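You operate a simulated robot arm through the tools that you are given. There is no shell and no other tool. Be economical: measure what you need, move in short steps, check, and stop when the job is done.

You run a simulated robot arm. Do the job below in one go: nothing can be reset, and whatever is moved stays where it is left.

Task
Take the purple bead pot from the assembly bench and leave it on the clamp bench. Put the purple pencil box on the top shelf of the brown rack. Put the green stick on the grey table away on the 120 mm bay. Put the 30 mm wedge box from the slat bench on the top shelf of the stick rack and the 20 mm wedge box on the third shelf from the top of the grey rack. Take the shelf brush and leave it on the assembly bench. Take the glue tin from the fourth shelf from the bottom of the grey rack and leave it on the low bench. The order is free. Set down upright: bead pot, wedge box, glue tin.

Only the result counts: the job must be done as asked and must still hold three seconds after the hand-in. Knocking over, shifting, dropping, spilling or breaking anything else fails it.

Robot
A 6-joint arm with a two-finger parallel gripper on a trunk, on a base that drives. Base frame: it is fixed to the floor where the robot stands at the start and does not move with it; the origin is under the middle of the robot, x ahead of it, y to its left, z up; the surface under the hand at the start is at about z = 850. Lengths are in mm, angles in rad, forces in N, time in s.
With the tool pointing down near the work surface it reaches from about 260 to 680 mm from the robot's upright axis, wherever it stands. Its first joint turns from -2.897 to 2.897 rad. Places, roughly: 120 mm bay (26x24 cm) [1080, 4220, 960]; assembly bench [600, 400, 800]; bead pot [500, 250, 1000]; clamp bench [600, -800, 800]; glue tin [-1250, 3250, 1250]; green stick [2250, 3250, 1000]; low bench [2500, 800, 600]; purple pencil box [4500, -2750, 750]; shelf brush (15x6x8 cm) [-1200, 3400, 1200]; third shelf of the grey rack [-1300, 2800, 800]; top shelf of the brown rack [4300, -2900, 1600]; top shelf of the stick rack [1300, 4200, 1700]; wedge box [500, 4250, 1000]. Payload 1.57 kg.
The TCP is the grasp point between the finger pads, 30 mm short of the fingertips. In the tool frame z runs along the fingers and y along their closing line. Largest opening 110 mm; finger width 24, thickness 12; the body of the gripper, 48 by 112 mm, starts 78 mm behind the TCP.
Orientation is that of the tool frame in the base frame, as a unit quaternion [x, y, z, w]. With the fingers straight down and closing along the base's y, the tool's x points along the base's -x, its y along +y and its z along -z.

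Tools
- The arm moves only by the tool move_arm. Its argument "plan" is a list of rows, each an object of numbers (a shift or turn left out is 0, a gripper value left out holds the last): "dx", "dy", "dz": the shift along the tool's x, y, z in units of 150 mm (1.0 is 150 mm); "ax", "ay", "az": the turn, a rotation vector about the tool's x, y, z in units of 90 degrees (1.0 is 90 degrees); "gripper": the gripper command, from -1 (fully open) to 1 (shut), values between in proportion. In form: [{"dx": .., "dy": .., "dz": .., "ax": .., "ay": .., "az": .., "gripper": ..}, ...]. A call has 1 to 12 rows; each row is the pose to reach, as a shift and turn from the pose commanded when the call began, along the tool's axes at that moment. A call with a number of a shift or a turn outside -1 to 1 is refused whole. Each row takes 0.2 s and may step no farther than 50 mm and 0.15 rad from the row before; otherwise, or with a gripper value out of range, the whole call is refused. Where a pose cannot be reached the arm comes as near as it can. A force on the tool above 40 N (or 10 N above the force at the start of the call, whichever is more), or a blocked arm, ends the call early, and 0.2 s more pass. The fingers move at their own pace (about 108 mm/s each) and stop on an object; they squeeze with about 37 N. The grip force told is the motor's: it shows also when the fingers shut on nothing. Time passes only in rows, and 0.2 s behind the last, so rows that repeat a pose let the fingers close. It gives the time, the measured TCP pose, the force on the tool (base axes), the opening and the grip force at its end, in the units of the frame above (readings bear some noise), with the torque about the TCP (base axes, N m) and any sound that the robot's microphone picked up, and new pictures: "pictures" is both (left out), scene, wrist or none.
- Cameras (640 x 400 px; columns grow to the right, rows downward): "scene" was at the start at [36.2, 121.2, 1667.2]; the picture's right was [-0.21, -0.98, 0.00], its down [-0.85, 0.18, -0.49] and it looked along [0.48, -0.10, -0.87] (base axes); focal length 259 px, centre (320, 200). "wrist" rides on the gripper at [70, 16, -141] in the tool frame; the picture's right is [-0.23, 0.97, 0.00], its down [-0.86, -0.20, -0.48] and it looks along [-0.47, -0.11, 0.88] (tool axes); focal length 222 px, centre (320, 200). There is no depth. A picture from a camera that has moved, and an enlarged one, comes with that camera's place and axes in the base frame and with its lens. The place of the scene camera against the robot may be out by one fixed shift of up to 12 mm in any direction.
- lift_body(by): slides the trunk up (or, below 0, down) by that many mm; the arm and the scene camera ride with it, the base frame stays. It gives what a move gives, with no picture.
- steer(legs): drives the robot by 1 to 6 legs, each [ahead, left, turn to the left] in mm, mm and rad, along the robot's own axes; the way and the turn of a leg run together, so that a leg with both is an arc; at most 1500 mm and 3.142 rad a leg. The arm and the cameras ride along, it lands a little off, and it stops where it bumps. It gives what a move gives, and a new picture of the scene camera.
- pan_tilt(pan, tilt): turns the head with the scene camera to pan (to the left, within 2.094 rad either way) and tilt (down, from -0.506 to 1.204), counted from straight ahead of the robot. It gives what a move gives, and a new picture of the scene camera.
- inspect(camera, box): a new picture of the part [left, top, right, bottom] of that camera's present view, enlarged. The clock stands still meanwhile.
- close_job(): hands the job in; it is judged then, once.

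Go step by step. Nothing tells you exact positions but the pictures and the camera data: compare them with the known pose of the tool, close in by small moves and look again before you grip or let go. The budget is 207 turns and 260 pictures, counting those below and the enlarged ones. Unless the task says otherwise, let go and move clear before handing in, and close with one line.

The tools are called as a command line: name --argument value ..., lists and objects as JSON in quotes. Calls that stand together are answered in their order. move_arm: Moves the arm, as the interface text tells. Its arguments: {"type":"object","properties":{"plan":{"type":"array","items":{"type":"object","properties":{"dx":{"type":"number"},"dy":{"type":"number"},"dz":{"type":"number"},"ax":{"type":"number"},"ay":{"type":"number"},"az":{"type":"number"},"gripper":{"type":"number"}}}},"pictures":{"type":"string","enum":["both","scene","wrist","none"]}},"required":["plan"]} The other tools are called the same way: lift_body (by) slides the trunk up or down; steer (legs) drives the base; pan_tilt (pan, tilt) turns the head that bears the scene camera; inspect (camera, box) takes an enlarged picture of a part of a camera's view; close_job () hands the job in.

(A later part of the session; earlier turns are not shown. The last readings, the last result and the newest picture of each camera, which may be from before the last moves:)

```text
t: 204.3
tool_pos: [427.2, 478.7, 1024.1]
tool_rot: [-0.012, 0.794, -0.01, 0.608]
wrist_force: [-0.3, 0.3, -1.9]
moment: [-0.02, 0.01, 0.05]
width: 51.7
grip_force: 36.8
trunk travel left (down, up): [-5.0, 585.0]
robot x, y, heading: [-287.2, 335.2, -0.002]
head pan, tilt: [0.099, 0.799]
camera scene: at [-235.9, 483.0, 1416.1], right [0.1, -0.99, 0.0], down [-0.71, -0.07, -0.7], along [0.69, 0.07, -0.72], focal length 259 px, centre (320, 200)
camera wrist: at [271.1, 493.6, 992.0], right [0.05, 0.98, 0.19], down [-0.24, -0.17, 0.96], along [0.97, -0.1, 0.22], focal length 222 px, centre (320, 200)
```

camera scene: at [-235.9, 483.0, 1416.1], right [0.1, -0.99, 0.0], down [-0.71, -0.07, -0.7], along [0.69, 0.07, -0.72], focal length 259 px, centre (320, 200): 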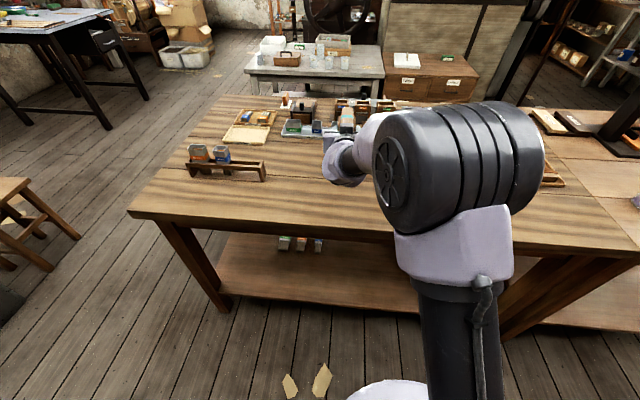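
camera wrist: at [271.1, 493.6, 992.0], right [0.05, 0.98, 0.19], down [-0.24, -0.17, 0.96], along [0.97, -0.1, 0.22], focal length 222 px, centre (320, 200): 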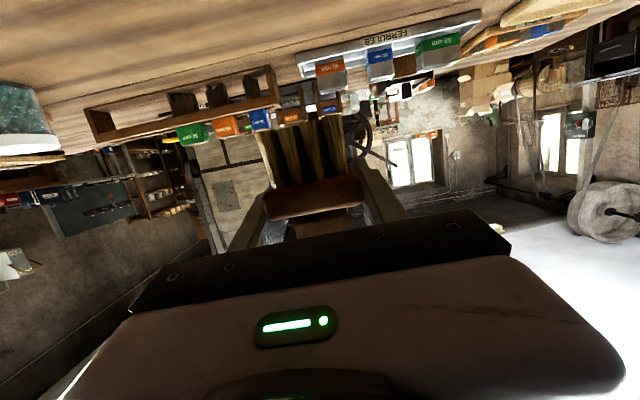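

Clear below. I lower the arm to just above contact.

move_arm --plan '[{"dx": 0.2, "dz": 0.054, "gripper": 1}, {"dx": 0.4, "dz": 0.108, "gripper": 1}, {"dx": 0.6, "dz": 0.162, "gripper": 1}, {"dx": 0.7, "dz": 0.19, "gripper": 1}, {"dx": 0.76, "dz": 0.205, "gripper": 1}]' --pictures "wrist"

```text
t: 205.5
tool_pos: [431.3, 494.0, 914.2]
tool_rot: [-0.005, 0.797, -0.017, 0.604]
wrist_force: [-0.4, 0.4, -2.1]
moment: [-0.01, 0.04, 0.0]
width: 51.8
grip_force: 36.8
out of reach, approached as far as the arm can: row 3, 4, 5
trunk travel left (down, up): [-5.0, 585.0]
robot x, y, heading: [-285.4, 340.6, 0.008]
head pan, tilt: [0.099, 0.799]
camera wrist: at [275.5, 510.4, 883.2], right [0.07, 0.98, 0.19], down [-0.23, -0.16, 0.96], along [0.97, -0.11, 0.21], focal length 222 px, centre (320, 200)
```

wrist: 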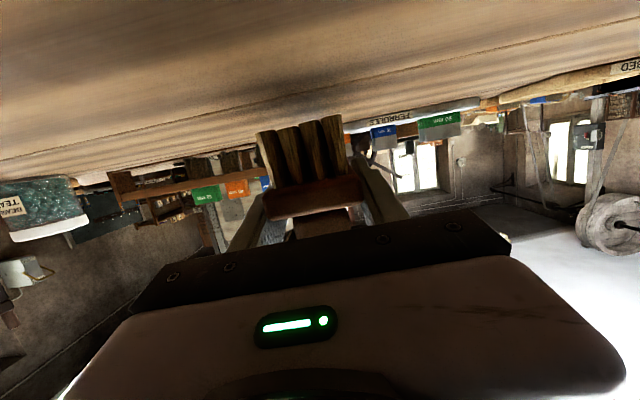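

Arm's limit pushes the hand slightly left; I allow that and go down the last bit.

move_arm --plan '[{"dy": 0.15, "dx": 0.03, "dz": 0.01, "gripper": 1}, {"dy": 0.15, "dx": 0.05, "dz": 0.015, "gripper": 1}, {"dy": 0.15, "dx": 0.07, "dz": 0.018, "gripper": 1}]' --pictures "none"

```text
t: 206.3
tool_pos: [432.3, 518.2, 902.7]
tool_rot: [-0.012, 0.794, -0.009, 0.608]
wrist_force: [0.0, -0.3, -1.4]
moment: [-0.03, 0.05, -0.02]
width: 51.8
grip_force: 37.1
trunk travel left (down, up): [-5.0, 585.0]
robot x, y, heading: [-287.3, 340.9, 0.006]
head pan, tilt: [0.099, 0.799]
```

move_arm --plan '[{"dx": 0.015, "dz": 0.004, "gripper": 1}, {"dx": 0.03, "dz": 0.008, "gripper": 1}, {"dx": 0.04, "dz": 0.01, "gripper": 1}]' --pictures "none"

```text
t: 207.2
tool_pos: [433.3, 517.6, 903.0]
tool_rot: [-0.009, 0.79, -0.009, 0.613]
wrist_force: [-5.2, -2.8, 16.8]
moment: [0.1, 3.62, 0.54]
width: 51.7
grip_force: 37.2
trunk travel left (down, up): [-5.0, 585.0]
robot x, y, heading: [-287.0, 339.8, 0.001]
head pan, tilt: [0.099, 0.799]
stopped in row 3: the force on the tool passed its limit at 42 N (the readings are from after the stop); the commanded pose is now the measured one
```

Contact. I open and check before withdrawing.

move_arm --plan '[{"gripper": 0.3}, {"gripper": -0.5}, {"gripper": -1}, {"gripper": -1}]' --pictures "wrist"

```text
t: 208.2
tool_pos: [433.1, 518.0, 904.2]
tool_rot: [-0.01, 0.791, -0.009, 0.612]
wrist_force: [0.4, -1.2, 29.2]
moment: [0.19, 4.84, 0.33]
width: 109.8
grip_force: 0.1
trunk travel left (down, up): [-5.0, 585.0]
robot x, y, heading: [-282.8, 338.4, -0.002]
head pan, tilt: [0.099, 0.799]
camera wrist: at [277.5, 532.6, 869.8], right [0.05, 0.98, 0.2], down [-0.25, -0.18, 0.95], along [0.97, -0.1, 0.23], focal length 222 px, centre (320, 200)
```

wrist: 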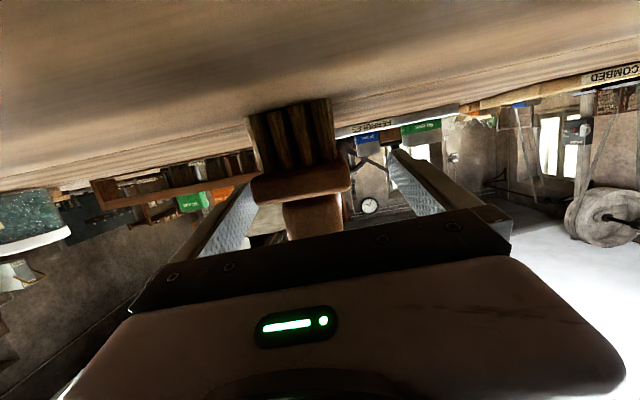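

The force came from the camera housing touching the bench, so the brush simply dropped the last millimetres. I rise a little, draw straight back, then look.

move_arm --plan '[{"dx": -0.05, "dz": -0.013, "gripper": -1}, {"dx": -0.08, "dz": -0.02, "gripper": -1}, {"dx": -0.02, "dz": -0.25, "gripper": -1}, {"dx": 0.06, "dz": -0.55, "gripper": -1}, {"dx": 0.1, "dz": -0.8, "gripper": -1}, {"dx": 0.1, "dz": -0.8, "gripper": -1}]' --pictures "wrist"

```text
t: 209.7
tool_pos: [312.2, 521.5, 919.3]
tool_rot: [-0.008, 0.793, -0.012, 0.609]
wrist_force: [-0.1, 0.4, 0.0]
moment: [0.04, 0.02, 0.03]
width: 110.1
grip_force: 0.2
trunk travel left (down, up): [-5.0, 585.0]
robot x, y, heading: [-287.4, 339.0, 0.001]
head pan, tilt: [0.099, 0.799]
camera wrist: at [157.7, 538.2, 886.6], right [0.06, 0.98, 0.19], down [-0.24, -0.17, 0.96], along [0.97, -0.1, 0.23], focal length 222 px, centre (320, 200)
```

wrist: 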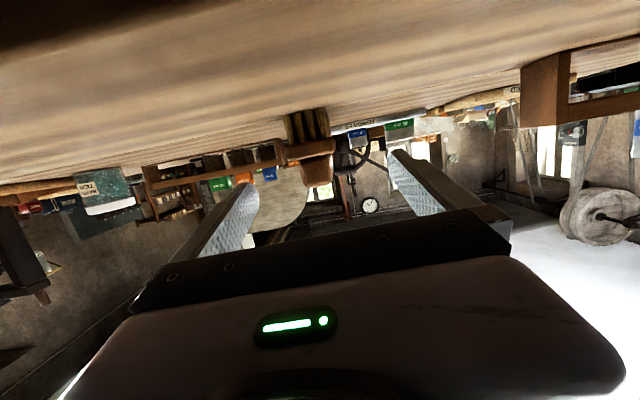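

The brush rests upright on the assembly bench. Next is the glue tin: I raise the trunk and strafe back up the lane.

lift_body --by 350

steer --legs '[[0, 1400, 0], [0, 1270, 0]]'

```text
t: 213.1
tool_pos: [313.5, 524.0, 1269.2]
tool_rot: [-0.008, 0.793, -0.012, 0.609]
wrist_force: [-0.3, -0.5, -0.3]
moment: [0.02, 0.02, 0.02]
width: 110.0
grip_force: 0.1
trunk travel left (down, up): [-355.0, 235.0]
robot x, y, heading: [-287.5, 340.3, 0.0]
head pan, tilt: [0.099, 0.799]
```

```text
t: 222.2
tool_pos: [331.4, 2209.9, 1268.8]
tool_rot: [-0.003, 0.793, -0.018, 0.609]
wrist_force: [-1.0, 0.9, 0.2]
moment: [-0.02, 0.0, -0.11]
width: 109.8
grip_force: 0.0
trunk travel left (down, up): [-355.0, 235.0]
robot x, y, heading: [-274.3, 2031.8, -0.01]
head pan, tilt: [0.099, 0.799]
stopped in leg 2: the robot was blocked; the commanded pose is now the measured one
camera scene: at [-219.5, 2180.6, 1765.4], right [0.09, -1.0, 0.0], down [-0.71, -0.07, -0.7], along [0.69, 0.06, -0.72], focal length 259 px, centre (320, 200)
```

scene: 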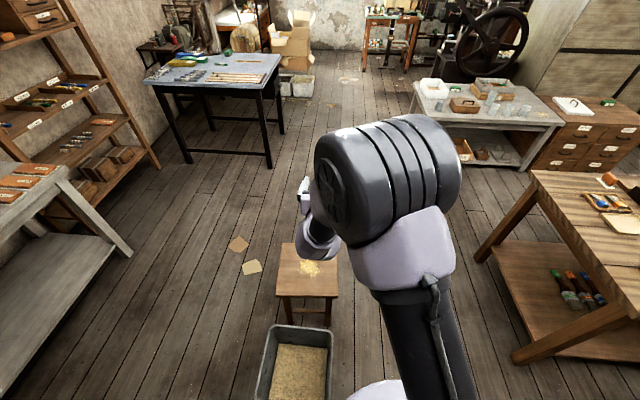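

The base bumped the sawdust bin's corner (bin edge near x ≈ -80). I back off and pass farther to the left, then turn to face the rack.

steer --legs '[[0, -50, 0], [-150, 0, 0], [0, 1080, 0]]'

```text
t: 229.1
tool_pos: [169.3, 3234.3, 1269.9]
tool_rot: [-0.016, 0.793, -0.006, 0.609]
wrist_force: [0.4, 1.2, -0.8]
moment: [-0.03, -0.02, -0.05]
width: 109.8
grip_force: 0.1
trunk travel left (down, up): [-355.0, 235.0]
robot x, y, heading: [-428.7, 3039.7, 0.021]
head pan, tilt: [0.099, 0.799]
camera scene: at [-380.2, 3183.9, 1766.0], right [0.12, -0.99, 0.0], down [-0.71, -0.09, -0.7], along [0.69, 0.08, -0.72], focal length 259 px, centre (320, 200)
```

scene: 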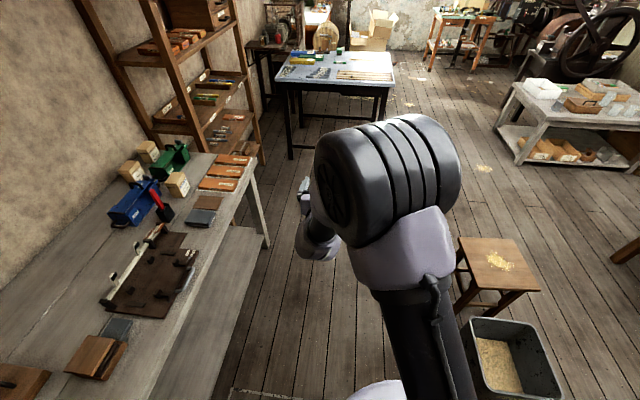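

Three wedge boxes are visible on the slat bench. I turn round to face the grey rack, slightly towards +y.

steer --legs '[[150, 0, 0], [0, 0, 3.02]]'

```text
t: 237.6
tool_pos: [-891.1, 2891.6, 1268.7]
tool_rot: [0.793, -0.013, -0.608, -0.028]
wrist_force: [-0.7, 0.8, -0.3]
moment: [0.0, -0.03, 0.0]
width: 110.2
grip_force: 0.0
trunk travel left (down, up): [-355.0, 235.0]
robot x, y, heading: [-281.9, 3045.5, 3.089]
head pan, tilt: [0.099, 0.799]
camera scene: at [-357.7, 2893.0, 1766.1], right [-0.05, 1.0, 0.0], down [0.72, 0.03, -0.7], along [-0.7, -0.03, -0.72], focal length 259 px, centre (320, 200)
```

scene: 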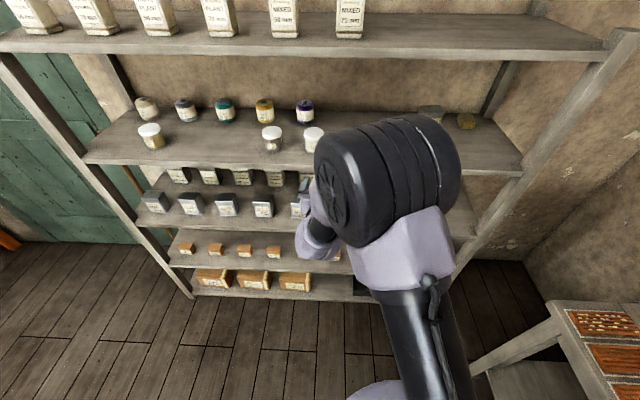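

I pitch the hand to 30° and extend it a little.

move_arm --plan '[{"ay": 0.08, "dz": 0.2, "dx": -0.05}, {"ay": 0.167, "dz": 0.42, "dx": -0.11}, {"ay": 0.167, "dz": 0.64, "dx": -0.17}, {"ay": 0.167, "dz": 0.64, "dx": -0.17}]' --pictures "wrist"

```text
t: 238.6
tool_pos: [-990.0, 2897.7, 1270.3]
tool_rot: [0.865, -0.017, -0.5, -0.027]
wrist_force: [0.5, 0.4, -0.4]
moment: [0.02, 0.02, -0.01]
width: 110.0
grip_force: 0.1
trunk travel left (down, up): [-355.0, 235.0]
robot x, y, heading: [-280.0, 3042.5, 3.091]
head pan, tilt: [0.099, 0.799]
camera wrist: at [-835.7, 2872.3, 1279.5], right [-0.17, -0.97, 0.17], down [0.0, 0.17, 0.99], along [-0.99, 0.17, -0.03], focal length 222 px, centre (320, 200)
```

wrist: 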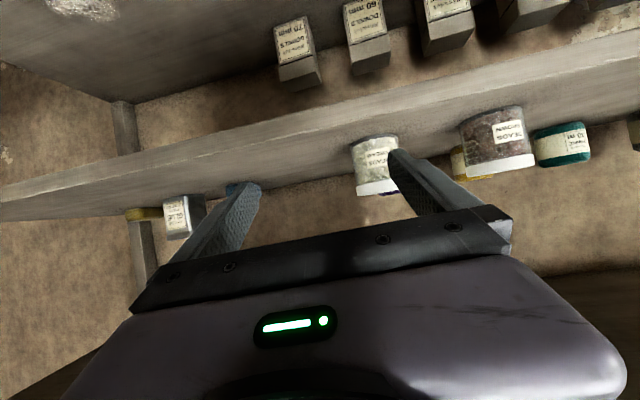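

The glue tin's front face is at about (-1284, 3286), from z 1192 to 1296. I drive to bring the hand in front of it.

move_arm --plan '[{"dy": -0.14}, {"dy": -0.27}, {"dy": -0.27}]' --pictures "none"

steer --legs '[[0, -296, -0.04], [190, 0, 0]]'

move_arm --plan '[{"gripper": -1}]' --pictures "wrist"

```text
t: 239.4
tool_pos: [-990.2, 2939.1, 1270.6]
tool_rot: [0.865, -0.018, -0.5, -0.027]
wrist_force: [0.1, 0.3, 0.3]
moment: [0.01, -0.02, 0.01]
width: 110.1
grip_force: 0.0
trunk travel left (down, up): [-355.0, 235.0]
robot x, y, heading: [-283.6, 3042.5, 3.089]
head pan, tilt: [0.099, 0.799]
```

```text
t: 242.6
tool_pos: [-1163.1, 3269.7, 1269.4]
tool_rot: [0.866, -0.032, -0.498, -0.035]
wrist_force: [-0.2, 0.2, -0.6]
moment: [-0.01, 0.03, 0.0]
width: 110.0
grip_force: 0.1
trunk travel left (down, up): [-355.0, 235.0]
robot x, y, heading: [-458.5, 3352.4, 3.056]
head pan, tilt: [0.099, 0.799]
camera scene: at [-533.9, 3203.4, 1766.0], right [-0.01, 1.0, 0.0], down [0.72, 0.01, -0.7], along [-0.7, -0.01, -0.72], focal length 259 px, centre (320, 200)
```

scene: 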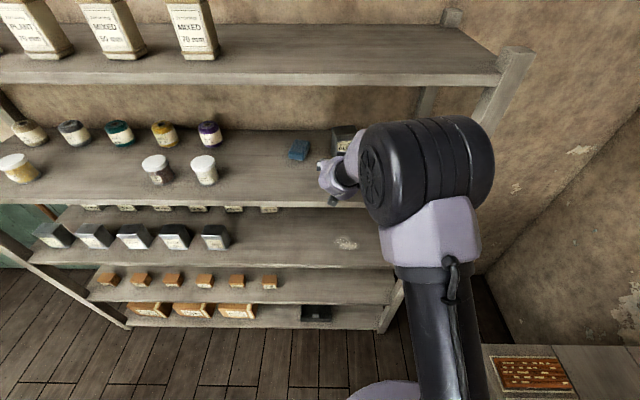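

```text
t: 243.0
tool_pos: [-1162.5, 3269.9, 1271.5]
tool_rot: [0.866, -0.032, -0.498, -0.035]
wrist_force: [-0.1, 0.0, -0.3]
moment: [-0.04, -0.01, -0.02]
width: 109.8
grip_force: 0.0
trunk travel left (down, up): [-355.0, 235.0]
robot x, y, heading: [-450.9, 3349.6, 3.053]
head pan, tilt: [0.099, 0.799]
camera wrist: at [-1008.0, 3238.8, 1278.9], right [-0.2, -0.96, 0.17], down [0.0, 0.17, 0.99], along [-0.98, 0.2, -0.03], focal length 222 px, centre (320, 200)
```

wrist: 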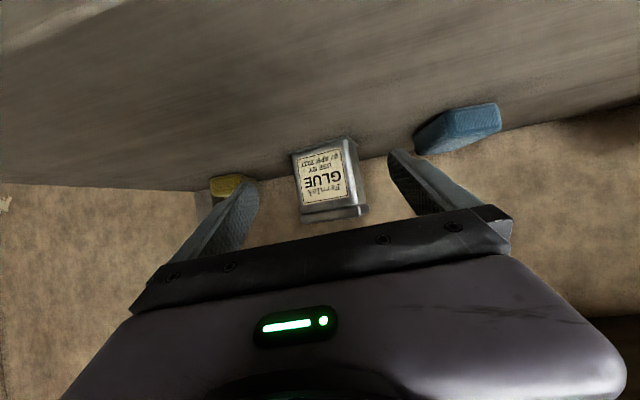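

Aligned with the tin. I advance 155 mm around it at z ≈ 1253.

move_arm --plan '[{"dz": 0.24, "dx": -0.1, "dy": -0.013, "gripper": -1}, {"dz": 0.48, "dx": -0.2, "dy": -0.013, "gripper": -1}, {"dz": 0.72, "dx": -0.31, "dy": -0.013, "gripper": -1}, {"dz": 0.954, "dx": -0.415, "dy": -0.013, "gripper": -1}, {"dz": 0.954, "dx": -0.415, "dy": -0.013, "gripper": -1}]' --pictures "wrist"

```text
t: 244.2
tool_pos: [-1318.3, 3287.0, 1252.9]
tool_rot: [0.866, -0.032, -0.499, -0.034]
wrist_force: [1.1, -0.3, 1.3]
moment: [0.0, 0.04, 0.02]
width: 110.0
grip_force: 0.1
trunk travel left (down, up): [-355.0, 235.0]
robot x, y, heading: [-451.1, 3355.1, 3.058]
head pan, tilt: [0.099, 0.799]
camera wrist: at [-1163.3, 3255.4, 1261.8], right [-0.2, -0.96, 0.17], down [0.0, 0.17, 0.98], along [-0.98, 0.2, -0.03], focal length 222 px, centre (320, 200)
```

wrist: 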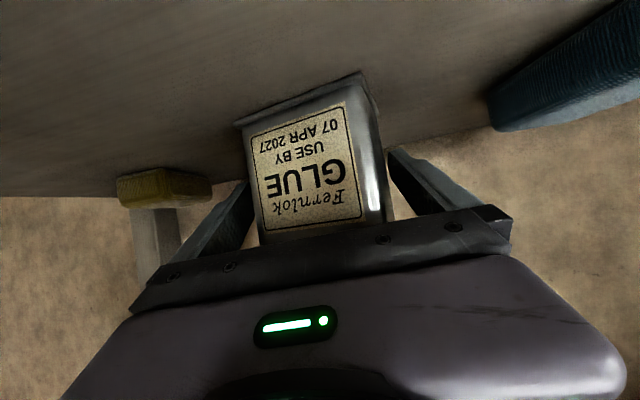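

Tin is between the fingers. I close.

move_arm --plan '[{"gripper": 0}, {"gripper": 1}, {"gripper": 1}, {"gripper": 1}, {"dx": -0.02, "dz": -0.012, "gripper": 1}, {"dx": -0.06, "dz": -0.035, "gripper": 1}, {"dx": -0.12, "dz": -0.07, "gripper": 1}]' --pictures "wrist"

```text
t: 245.8
tool_pos: [-1317.4, 3285.6, 1272.7]
tool_rot: [0.866, -0.032, -0.498, -0.035]
wrist_force: [1.3, -0.2, -4.9]
moment: [0.04, 0.03, 0.02]
width: 96.0
grip_force: 36.7
trunk travel left (down, up): [-355.0, 235.0]
robot x, y, heading: [-451.3, 3349.8, 3.055]
head pan, tilt: [0.099, 0.799]
camera wrist: at [-1163.0, 3256.3, 1282.1], right [-0.2, -0.96, 0.17], down [0.0, 0.17, 0.99], along [-0.98, 0.2, -0.03], focal length 222 px, centre (320, 200)
```

wrist: 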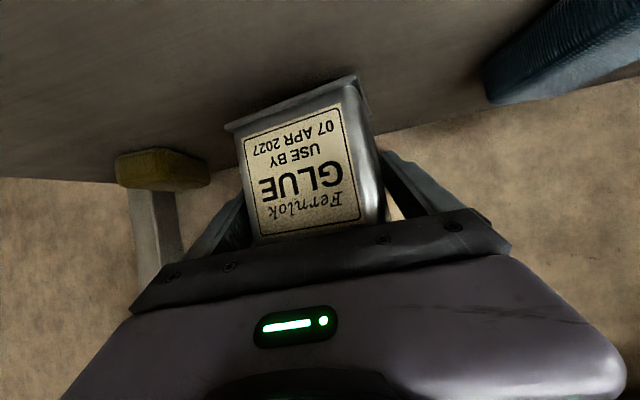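

Held at 96 mm, wider than I expected. I enlarge the view to see whether the tin sits askew between the fingers.

inspect --camera "wrist" --box '[200, 60, 440, 240]'

```text
2.22 times, centred on (320, 150) of wrist
camera zoom: at [-1163.0, 3256.3, 1282.1], right [-0.2, -0.96, 0.17], down [0.0, 0.17, 0.99], along [-0.98, 0.2, -0.03], focal length 494 px, centre (320, 311)
```

zoom: 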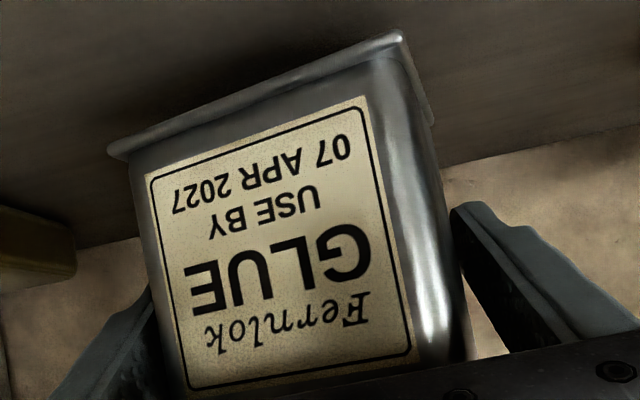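

The tin is turned about 17° against the fingers, so only its corners are held. I'll turn it in the hand's grip by 17°, set it down and regrip it squarely.

move_arm --plan '[{"ax": 0.055, "az": 0.032, "gripper": 1}, {"ax": 0.11, "az": 0.063, "gripper": 1}, {"ax": 0.164, "az": 0.095, "gripper": 1}, {"ax": 0.164, "az": 0.095, "gripper": 1}]' --pictures "none"

inspect --camera "wrist" --box '[200, 60, 440, 240]'

```text
t: 246.8
tool_pos: [-1317.4, 3285.7, 1273.4]
tool_rot: [0.849, -0.16, -0.492, -0.109]
wrist_force: [0.5, -0.2, -5.0]
moment: [0.0, 0.06, 0.0]
width: 95.9
grip_force: 37.2
trunk travel left (down, up): [-355.0, 235.0]
robot x, y, heading: [-452.7, 3351.2, 3.058]
head pan, tilt: [0.099, 0.799]
```

```text
2.22 times, centred on (320, 150) of wrist
camera zoom: at [-1178.6, 3210.8, 1281.1], right [-0.47, -0.86, 0.17], down [0.06, 0.16, 0.98], along [-0.88, 0.48, -0.02], focal length 494 px, centre (320, 311)
```

zoom: 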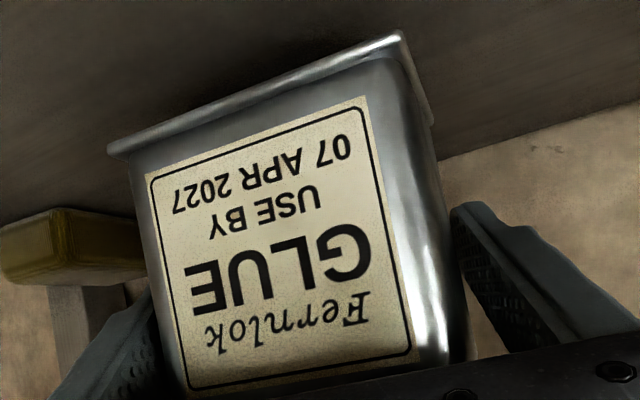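

It turned with the hand. Now I lower it to the shelf, open, and turn the hand back.

move_arm --plan '[{"dx": 0.06, "dz": 0.035, "gripper": 1}, {"dx": 0.1, "dz": 0.058, "gripper": 1}, {"dx": 0.115, "dz": 0.067, "gripper": 1}, {"dx": 0.115, "dz": 0.067, "gripper": 0.3}, {"dx": 0.115, "dz": 0.067, "gripper": -1}, {"dx": 0.115, "dz": 0.067, "gripper": -1}, {"dx": 0.115, "dz": 0.067, "ax": -0.055, "az": -0.032, "gripper": -1}, {"dx": 0.115, "dz": 0.067, "ax": -0.11, "az": -0.063, "gripper": -1}, {"dx": 0.115, "dz": 0.067, "ax": -0.164, "az": -0.095, "gripper": -1}, {"dx": 0.115, "dz": 0.067, "ax": -0.164, "az": -0.095, "gripper": -1}]' --pictures "wrist"

```text
t: 249.0
tool_pos: [-1317.4, 3285.6, 1253.4]
tool_rot: [0.866, -0.031, -0.498, -0.035]
wrist_force: [-0.1, -0.1, -0.2]
moment: [0.01, 0.0, 0.0]
width: 110.2
grip_force: 0.1
trunk travel left (down, up): [-355.0, 235.0]
robot x, y, heading: [-454.5, 3349.8, 3.055]
head pan, tilt: [0.099, 0.799]
camera wrist: at [-1163.0, 3255.2, 1262.9], right [-0.2, -0.97, 0.17], down [0.0, 0.17, 0.99], along [-0.98, 0.2, -0.03], focal length 222 px, centre (320, 200)
```

wrist: 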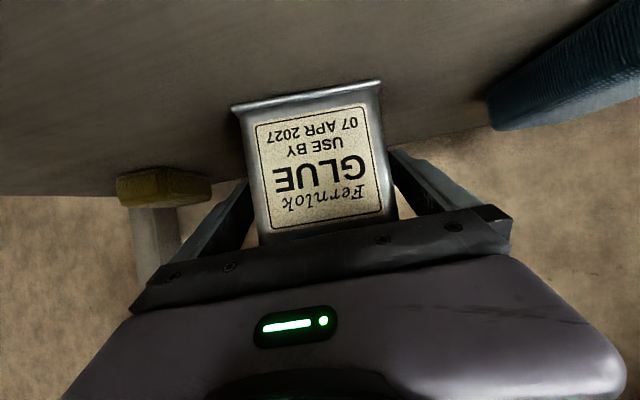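

Now it is square. I close and lift slowly.

move_arm --plan '[{"gripper": 0}, {"gripper": 1}, {"gripper": 1}, {"gripper": 1}, {"dx": -0.02, "dz": -0.012, "gripper": 1}, {"dx": -0.05, "dz": -0.029, "gripper": 1}, {"dx": -0.1, "dz": -0.058, "gripper": 1}, {"dx": -0.16, "dz": -0.093, "gripper": 1}]' --pictures "wrist"

```text
t: 250.8
tool_pos: [-1317.2, 3285.7, 1281.3]
tool_rot: [0.866, -0.032, -0.498, -0.035]
wrist_force: [0.1, -0.8, -6.0]
moment: [0.01, 0.04, -0.01]
width: 85.4
grip_force: 36.8
trunk travel left (down, up): [-355.0, 235.0]
robot x, y, heading: [-452.9, 3349.1, 3.058]
head pan, tilt: [0.099, 0.799]
camera wrist: at [-1163.5, 3255.0, 1290.1], right [-0.2, -0.96, 0.17], down [0.0, 0.17, 0.99], along [-0.98, 0.2, -0.03], focal length 222 px, centre (320, 200)
```

wrist: 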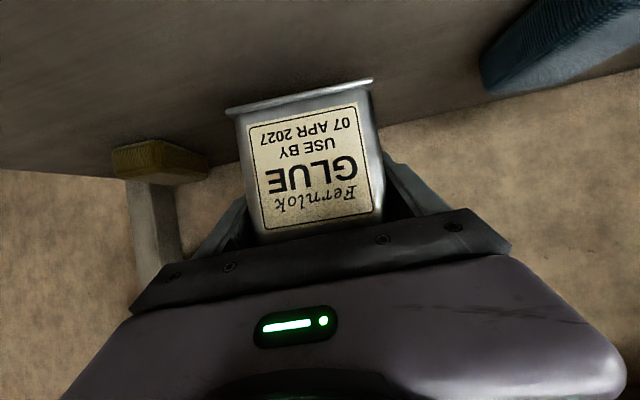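

Square grip at 85 mm. I back out of the rack, pull the arm in and turn to face +x.

steer --legs '[[-330, 60, 0]]'

move_arm --plan '[{"dz": -0.15, "dx": 0.087, "gripper": 1}, {"dz": -0.35, "dx": 0.2, "gripper": 1}, {"dz": -0.58, "dx": 0.33, "gripper": 1}, {"dz": -0.78, "dx": 0.45, "gripper": 1}, {"dz": -0.865, "dx": 0.5, "gripper": 1}, {"dz": -0.865, "dx": 0.5, "gripper": 1}]' --pictures "none"

lift_body --by 100

pan_tilt --pan 0.0 --tilt 0.55

```text
t: 253.0
tool_pos: [-1006.0, 3207.7, 1282.2]
tool_rot: [0.865, -0.036, -0.499, -0.037]
wrist_force: [0.6, -0.2, -5.2]
moment: [0.04, 0.04, -0.01]
width: 85.7
grip_force: 36.9
trunk travel left (down, up): [-355.0, 235.0]
robot x, y, heading: [-139.4, 3264.9, 3.041]
head pan, tilt: [0.099, 0.799]
camera scene: at [-221.8, 3115.2, 1766.0], right [0.0, 1.0, 0.0], down [0.72, 0.0, -0.7], along [-0.7, 0.0, -0.72], focal length 259 px, centre (320, 200)
```

scene: 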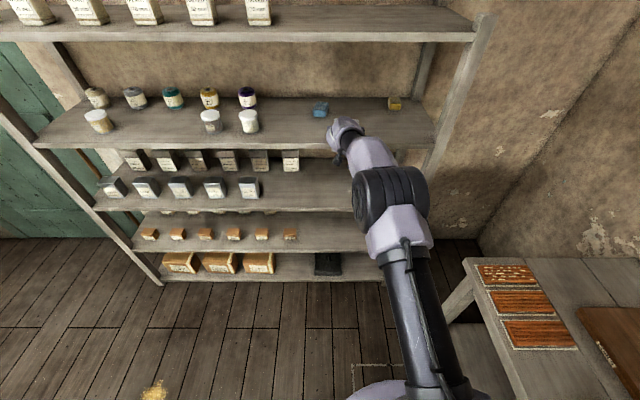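

```text
t: 254.4
tool_pos: [-857.3, 3191.7, 1283.0]
tool_rot: [0.866, -0.038, -0.498, -0.039]
wrist_force: [-0.3, 0.3, -4.5]
moment: [-0.02, 0.05, 0.02]
width: 85.4
grip_force: 37.1
trunk travel left (down, up): [-355.0, 235.0]
robot x, y, heading: [-137.7, 3262.7, 3.045]
head pan, tilt: [0.099, 0.799]
```

```text
t: 255.7
tool_pos: [-856.8, 3191.1, 1382.1]
tool_rot: [0.866, -0.037, -0.498, -0.038]
wrist_force: [0.4, 0.0, -3.8]
moment: [-0.01, 0.02, -0.01]
width: 85.5
grip_force: 37.1
trunk travel left (down, up): [-455.0, 135.0]
robot x, y, heading: [-141.5, 3260.2, 3.043]
head pan, tilt: [0.099, 0.799]
```

```text
t: 256.5
tool_pos: [-856.8, 3191.4, 1383.3]
tool_rot: [0.866, -0.037, -0.498, -0.037]
wrist_force: [-0.6, -0.2, -4.5]
moment: [0.02, 0.04, -0.03]
width: 85.5
grip_force: 37.0
trunk travel left (down, up): [-455.0, 135.0]
robot x, y, heading: [-136.5, 3261.5, 3.042]
head pan, tilt: [0.0, 0.55]
camera scene: at [-231.3, 3124.4, 1887.4], right [0.1, 1.0, 0.0], down [0.52, -0.05, -0.85], along [-0.85, 0.08, -0.52], focal length 259 px, centre (320, 200)
```

scene: 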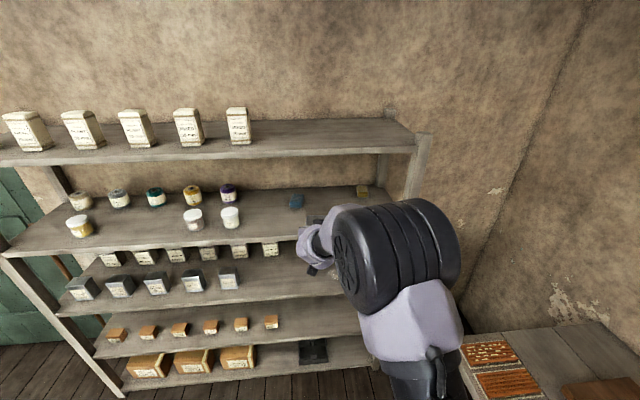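

I turn to face +x and drive along the aisle towards x ≈ 1420.

steer --legs '[[0, 0, -3.042], [800, -70, 0]]'

```text
t: 267.8
tool_pos: [1360.6, 3360.5, 1383.8]
tool_rot: [-0.011, 0.866, -0.01, 0.499]
wrist_force: [0.0, -0.8, -4.9]
moment: [-0.02, -0.04, 0.01]
width: 85.3
grip_force: 37.3
trunk travel left (down, up): [-455.0, 135.0]
robot x, y, heading: [660.0, 3210.7, 0.017]
head pan, tilt: [0.0, 0.55]
camera scene: at [715.6, 3345.7, 1887.4], right [0.01, -1.0, 0.0], down [-0.52, -0.01, -0.85], along [0.85, 0.01, -0.52], focal length 259 px, centre (320, 200)
```

scene: 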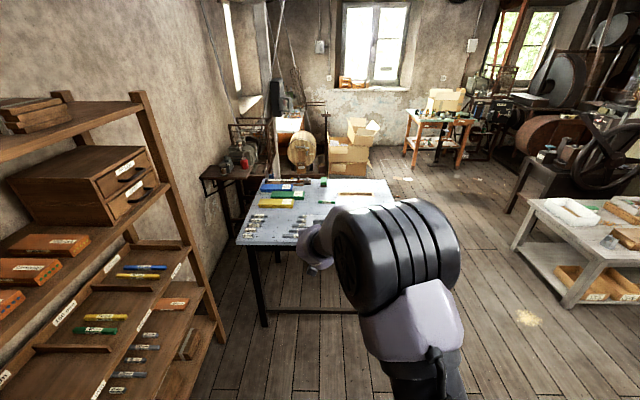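

Good view. I go on to x ≈ 1300, then strafe right toward the low bench.

steer --legs '[[560, 0, -0.017], [0, -1300, 0]]'

pan_tilt --pan -0.5 --tilt 0.6

```text
t: 277.4
tool_pos: [1930.8, 2010.8, 1383.0]
tool_rot: [-0.015, 0.866, -0.008, 0.5]
wrist_force: [-0.9, 0.2, -4.8]
moment: [0.03, -0.02, 0.03]
width: 85.0
grip_force: 37.3
trunk travel left (down, up): [-455.0, 135.0]
robot x, y, heading: [1228.2, 1851.6, 0.023]
head pan, tilt: [0.0, 0.55]
camera scene: at [1284.0, 1991.2, 1887.4], right [0.02, -1.0, 0.0], down [-0.52, -0.01, -0.85], along [0.85, 0.02, -0.52], focal length 259 px, centre (320, 200)
```

scene: 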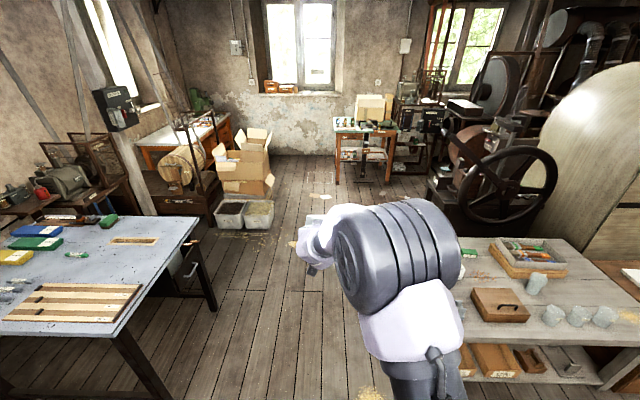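

```text
t: 278.3
tool_pos: [1930.3, 2011.6, 1383.2]
tool_rot: [-0.016, 0.866, -0.007, 0.5]
wrist_force: [-0.6, 0.3, -4.8]
moment: [0.0, -0.03, -0.02]
width: 85.2
grip_force: 36.9
trunk travel left (down, up): [-455.0, 135.0]
robot x, y, heading: [1224.3, 1856.4, 0.023]
head pan, tilt: [-0.499, 0.6]
camera scene: at [1272.9, 1948.8, 1882.9], right [-0.46, -0.89, 0.0], down [-0.5, 0.26, -0.82], along [0.73, -0.38, -0.57], focal length 259 px, centre (320, 200)
```

scene: 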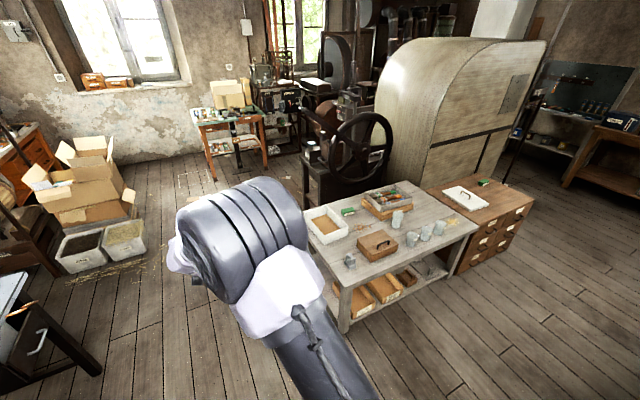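

I see the low bench with trays, a box and glasses on it. I enlarge it to find a free spot.

inspect --camera "scene" --box '[290, 160, 490, 320]'

```text
2.50 times, centred on (390, 240) of scene
camera zoom: at [1272.9, 1948.8, 1882.9], right [-0.46, -0.89, 0.0], down [-0.5, 0.26, -0.82], along [0.73, -0.38, -0.57], focal length 647 px, centre (145, 100)
```

zoom: 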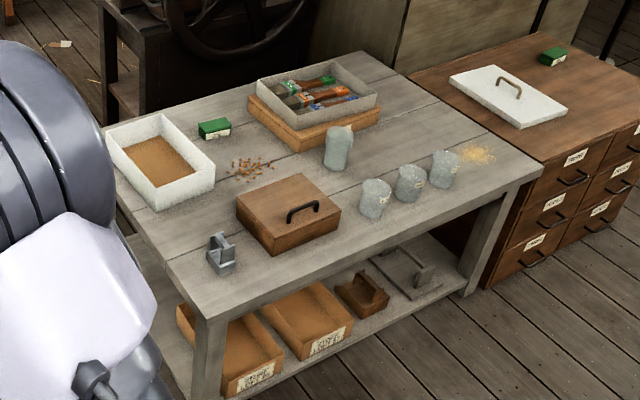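

A free spot lies near the bench's right part at about (2340, 340), behind nothing tall. I drive there with the tin held high.

steer --legs '[[370, 0, -0.023], [0, -1200, 0], [0, -470, 0]]'

pan_tilt --pan -0.1 --tilt 0.85

```text
t: 288.6
tool_pos: [2292.3, 353.0, 1382.8]
tool_rot: [0.003, 0.867, -0.019, 0.499]
wrist_force: [0.0, -0.5, -5.7]
moment: [0.01, -0.02, 0.04]
width: 85.1
grip_force: 37.0
trunk travel left (down, up): [-455.0, 135.0]
robot x, y, heading: [1582.2, 228.2, -0.015]
head pan, tilt: [-0.499, 0.6]
camera scene: at [1634.8, 319.4, 1882.9], right [-0.5, -0.87, 0.0], down [-0.49, 0.28, -0.82], along [0.72, -0.41, -0.57], focal length 259 px, centre (320, 200)
```

scene: 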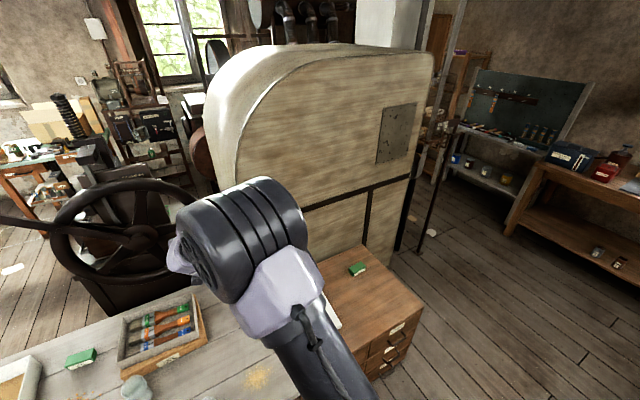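

```text
t: 289.5
tool_pos: [2293.1, 354.7, 1381.7]
tool_rot: [0.003, 0.867, -0.018, 0.499]
wrist_force: [0.0, 0.5, -5.7]
moment: [0.02, -0.03, 0.0]
width: 85.2
grip_force: 37.4
trunk travel left (down, up): [-455.0, 135.0]
robot x, y, heading: [1580.5, 228.2, -0.018]
head pan, tilt: [-0.099, 0.85]
camera scene: at [1635.7, 354.6, 1862.0], right [-0.12, -0.99, 0.0], down [-0.75, 0.09, -0.66], along [0.66, -0.08, -0.75], focal length 259 px, centre (320, 200)
```

scene: 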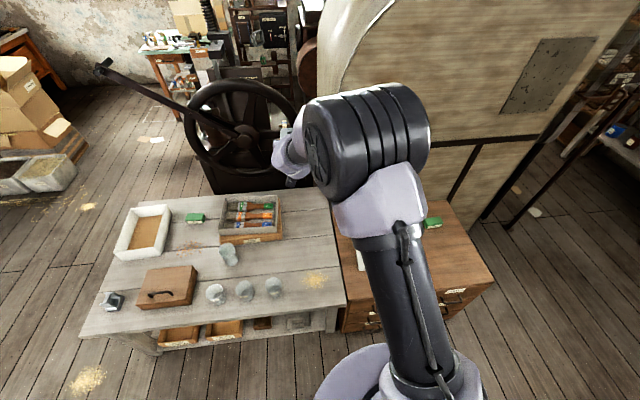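

The spot at (2350, 350) is clear. I move ahead 57 mm and lower the trunk fully.

steer --legs '[[57, 0, 0.015]]'

lift_body --by -400

move_arm --plan '[{"gripper": 1}]' --pictures "both"

```text
t: 290.5
tool_pos: [2350.3, 364.3, 1382.3]
tool_rot: [-0.003, 0.866, -0.015, 0.5]
wrist_force: [1.0, 0.0, -5.4]
moment: [-0.04, -0.04, 0.04]
width: 84.8
grip_force: 37.0
trunk travel left (down, up): [-455.0, 135.0]
robot x, y, heading: [1640.0, 228.9, -0.002]
head pan, tilt: [-0.099, 0.85]
camera scene: at [1692.9, 354.7, 1862.0], right [-0.1, -0.99, 0.0], down [-0.75, 0.08, -0.66], along [0.66, -0.07, -0.75], focal length 259 px, centre (320, 200)
```

scene: 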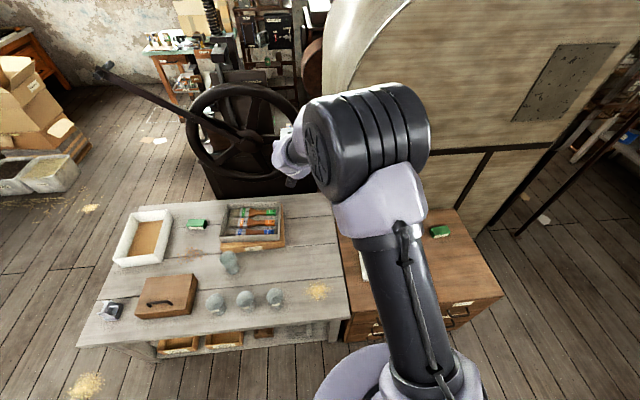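

```text
t: 294.3
tool_pos: [2348.9, 364.4, 982.6]
tool_rot: [-0.004, 0.866, -0.014, 0.5]
wrist_force: [0.2, 0.0, -4.9]
moment: [-0.01, -0.01, 0.03]
width: 84.9
grip_force: 36.9
trunk travel left (down, up): [-55.0, 535.0]
robot x, y, heading: [1640.9, 228.4, -0.004]
head pan, tilt: [-0.099, 0.85]
```

```text
t: 294.7
tool_pos: [2349.3, 365.6, 982.2]
tool_rot: [-0.004, 0.866, -0.014, 0.5]
wrist_force: [-0.3, 0.2, -4.8]
moment: [0.0, -0.04, 0.01]
width: 85.0
grip_force: 37.0
trunk travel left (down, up): [-55.0, 535.0]
robot x, y, heading: [1640.0, 227.5, -0.003]
head pan, tilt: [-0.099, 0.85]
camera scene: at [1690.8, 354.6, 1462.0], right [-0.1, -0.99, 0.0], down [-0.75, 0.08, -0.66], along [0.66, -0.07, -0.75], focal length 259 px, centre (320, 200)
camera wrist: at [2190.8, 382.6, 991.4], right [0.12, 0.98, 0.17], down [0.01, -0.17, 0.99], along [0.99, -0.12, -0.03], focal length 222 px, centre (320, 200)
```

scene: 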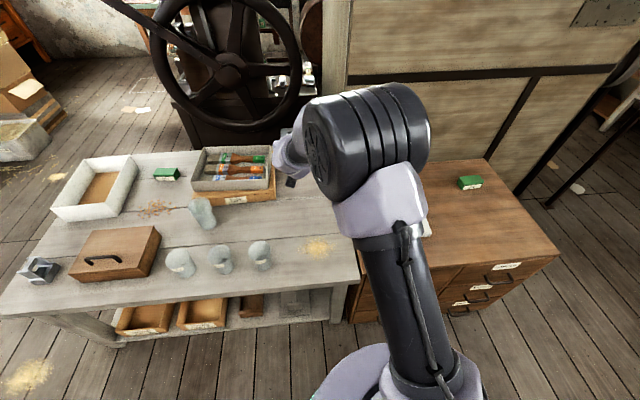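
wrist: 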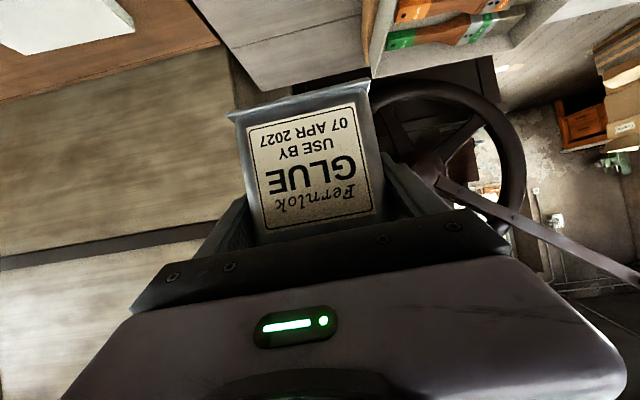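

Estimated bench height is z ≈ 586. I lower the tin in stages.

move_arm --plan '[{"dx": 0.2, "dz": 0.117, "gripper": 1}, {"dx": 0.4, "dz": 0.233, "gripper": 1}, {"dx": 0.6, "dz": 0.35, "gripper": 1}, {"dx": 0.808, "dz": 0.467, "gripper": 1}, {"dx": 0.808, "dz": 0.467, "gripper": 1}]' --pictures "none"

lift_body --by -50

move_arm --plan '[{"dx": 0.1, "dz": 0.058, "gripper": 1}, {"dx": 0.2, "dz": 0.117, "gripper": 1}, {"dx": 0.28, "dz": 0.162, "gripper": 1}]' --pictures "both"

```text
t: 295.9
tool_pos: [2347.7, 358.8, 843.1]
tool_rot: [-0.003, 0.866, -0.015, 0.499]
wrist_force: [-0.4, -0.8, -4.4]
moment: [0.0, -0.03, 0.0]
width: 85.2
grip_force: 37.2
trunk travel left (down, up): [-55.0, 535.0]
robot x, y, heading: [1639.3, 227.7, -0.002]
head pan, tilt: [-0.099, 0.85]
```

```text
t: 296.8
tool_pos: [2347.3, 359.9, 793.8]
tool_rot: [-0.003, 0.866, -0.015, 0.499]
wrist_force: [0.3, -0.2, -4.8]
moment: [-0.01, -0.04, 0.0]
width: 85.1
grip_force: 37.2
trunk travel left (down, up): [-5.0, 585.0]
robot x, y, heading: [1640.3, 225.0, -0.002]
head pan, tilt: [-0.099, 0.85]
```

```text
t: 297.6
tool_pos: [2348.9, 358.8, 746.2]
tool_rot: [-0.003, 0.867, -0.017, 0.498]
wrist_force: [0.3, 0.0, -4.6]
moment: [-0.01, -0.05, -0.04]
width: 85.1
grip_force: 36.9
trunk travel left (down, up): [-5.0, 585.0]
robot x, y, heading: [1639.2, 226.8, -0.003]
head pan, tilt: [-0.099, 0.85]
camera scene: at [1690.7, 354.6, 1412.0], right [-0.1, -0.99, 0.0], down [-0.75, 0.08, -0.66], along [0.66, -0.07, -0.75], focal length 259 px, centre (320, 200)
camera wrist: at [2190.7, 378.3, 755.1], right [0.13, 0.98, 0.17], down [0.01, -0.17, 0.99], along [0.99, -0.12, -0.04], focal length 222 px, centre (320, 200)
```

scene: 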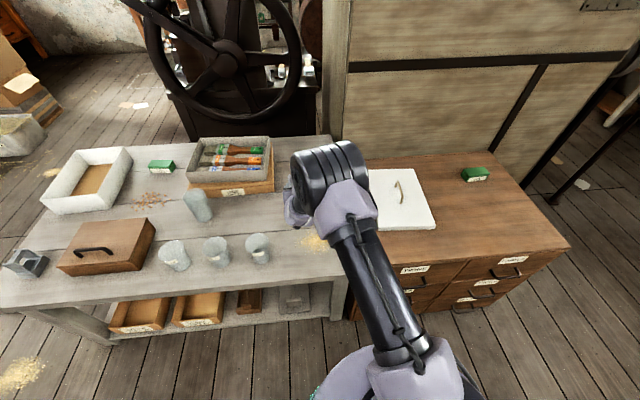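
wrist: 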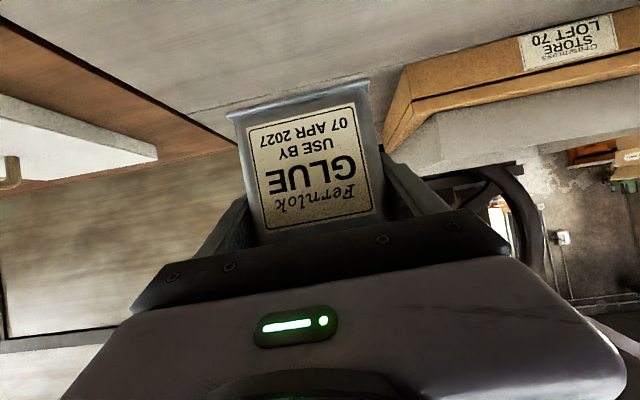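

Clear around. I lower further.

move_arm --plan '[{"dx": 0.15, "dz": 0.087, "gripper": 1}, {"dx": 0.3, "dz": 0.173, "gripper": 1}, {"dx": 0.4, "dz": 0.231, "gripper": 1}, {"dx": 0.47, "dz": 0.271, "gripper": 1}]' --pictures "none"

```text
t: 298.6
tool_pos: [2354.5, 369.7, 665.0]
tool_rot: [0.0, 0.868, -0.02, 0.497]
wrist_force: [-0.3, -0.2, -4.4]
moment: [-0.01, -0.05, 0.0]
width: 84.8
grip_force: 37.2
out of reach, approached as far as the arm can: row 1, 2, 3, 4
trunk travel left (down, up): [-5.0, 585.0]
robot x, y, heading: [1639.2, 226.8, -0.004]
head pan, tilt: [-0.099, 0.85]
```

move_arm --plan '[{"dx": 0.04, "dz": 0.023, "dy": 0.08, "gripper": 1}, {"dx": 0.06, "dz": 0.035, "dy": 0.08, "gripper": 1}, {"dx": 0.08, "dz": 0.046, "dy": 0.08, "gripper": 1}]' --pictures "wrist"

```text
t: 299.4
tool_pos: [2355.0, 379.5, 655.3]
tool_rot: [-0.002, 0.864, -0.014, 0.503]
wrist_force: [-1.7, 1.6, 22.7]
moment: [1.21, 1.09, 0.03]
width: 84.7
grip_force: 36.8
trunk travel left (down, up): [-5.0, 585.0]
robot x, y, heading: [1643.8, 228.2, -0.003]
head pan, tilt: [-0.099, 0.85]
camera wrist: at [2196.9, 397.9, 663.5], right [0.12, 0.98, 0.17], down [0.01, -0.17, 0.98], along [0.99, -0.12, -0.03], focal length 222 px, centre (320, 200)
```

wrist: 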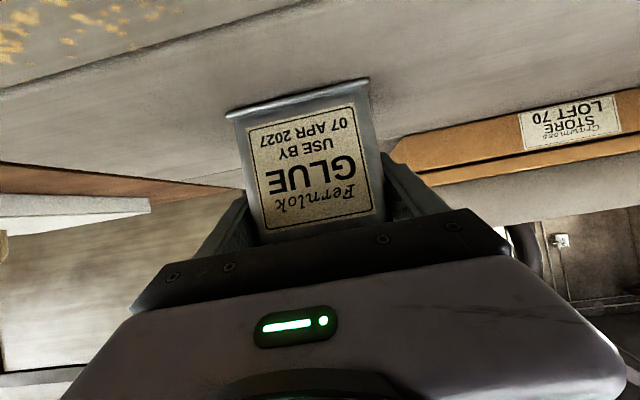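

Contact with the bench. I ease off 2 mm, open and rise.

move_arm --plan '[{"dx": -0.012, "dz": -0.007, "gripper": 1}, {"dx": -0.012, "dz": -0.007, "gripper": 0.2}, {"dx": -0.012, "dz": -0.007, "gripper": -1}, {"dx": -0.012, "dz": -0.007, "gripper": -1}, {"dx": -0.012, "dz": -0.007, "gripper": -1}]' --pictures "wrist"

```text
t: 300.6
tool_pos: [2354.1, 379.9, 653.1]
tool_rot: [-0.004, 0.866, -0.014, 0.499]
wrist_force: [-0.6, 0.4, 0.1]
moment: [-0.03, 0.01, -0.02]
width: 109.8
grip_force: 0.0
trunk travel left (down, up): [-5.0, 585.0]
robot x, y, heading: [1642.2, 227.8, 0.0]
head pan, tilt: [-0.099, 0.85]
camera wrist: at [2196.5, 397.8, 662.0], right [0.12, 0.98, 0.17], down [0.01, -0.17, 0.99], along [0.99, -0.12, -0.03], focal length 222 px, centre (320, 200)
```

wrist: 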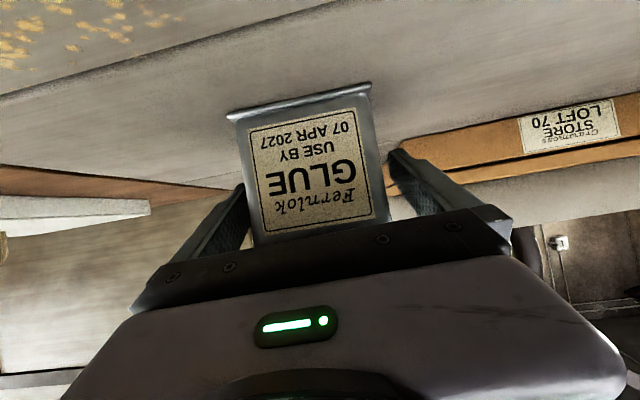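

The tin stands free. I withdraw along the fingers' axis, then raise.

move_arm --plan '[{"dz": -0.2, "gripper": -1}, {"dz": -0.5, "gripper": -1}, {"dz": -0.8, "gripper": -1}, {"dz": -1.0, "gripper": -1}, {"dz": -1.0, "gripper": -1}]' --pictures "wrist"

lift_body --by 400

```text
t: 301.8
tool_pos: [2227.3, 398.1, 734.5]
tool_rot: [0.0, 0.868, -0.02, 0.497]
wrist_force: [0.1, -0.4, -0.2]
moment: [-0.01, 0.02, 0.01]
width: 110.2
grip_force: 0.1
out of reach, approached as far as the arm can: row 1, 2, 3, 4, 5
trunk travel left (down, up): [-5.0, 585.0]
robot x, y, heading: [1643.2, 228.6, -0.004]
head pan, tilt: [-0.099, 0.85]
camera wrist: at [2070.6, 418.6, 743.4], right [0.14, 0.98, 0.16], down [0.02, -0.16, 0.99], along [0.99, -0.13, -0.04], focal length 222 px, centre (320, 200)
```

wrist: 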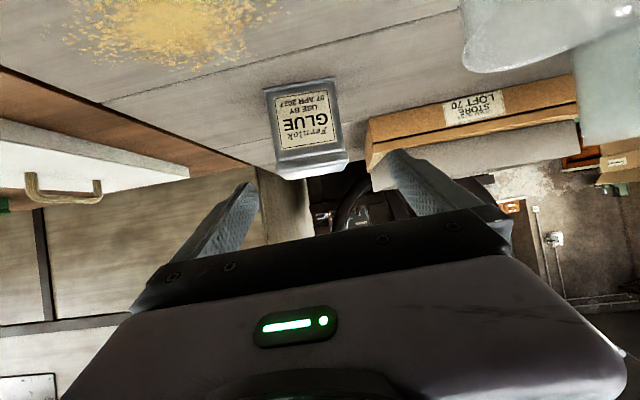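

```text
t: 305.6
tool_pos: [2228.4, 398.1, 1133.5]
tool_rot: [0.0, 0.867, -0.02, 0.497]
wrist_force: [0.6, 0.1, -0.8]
moment: [-0.01, 0.0, -0.01]
width: 109.7
grip_force: 0.0
trunk travel left (down, up): [-405.0, 185.0]
robot x, y, heading: [1643.1, 230.5, 0.001]
head pan, tilt: [-0.099, 0.85]
```

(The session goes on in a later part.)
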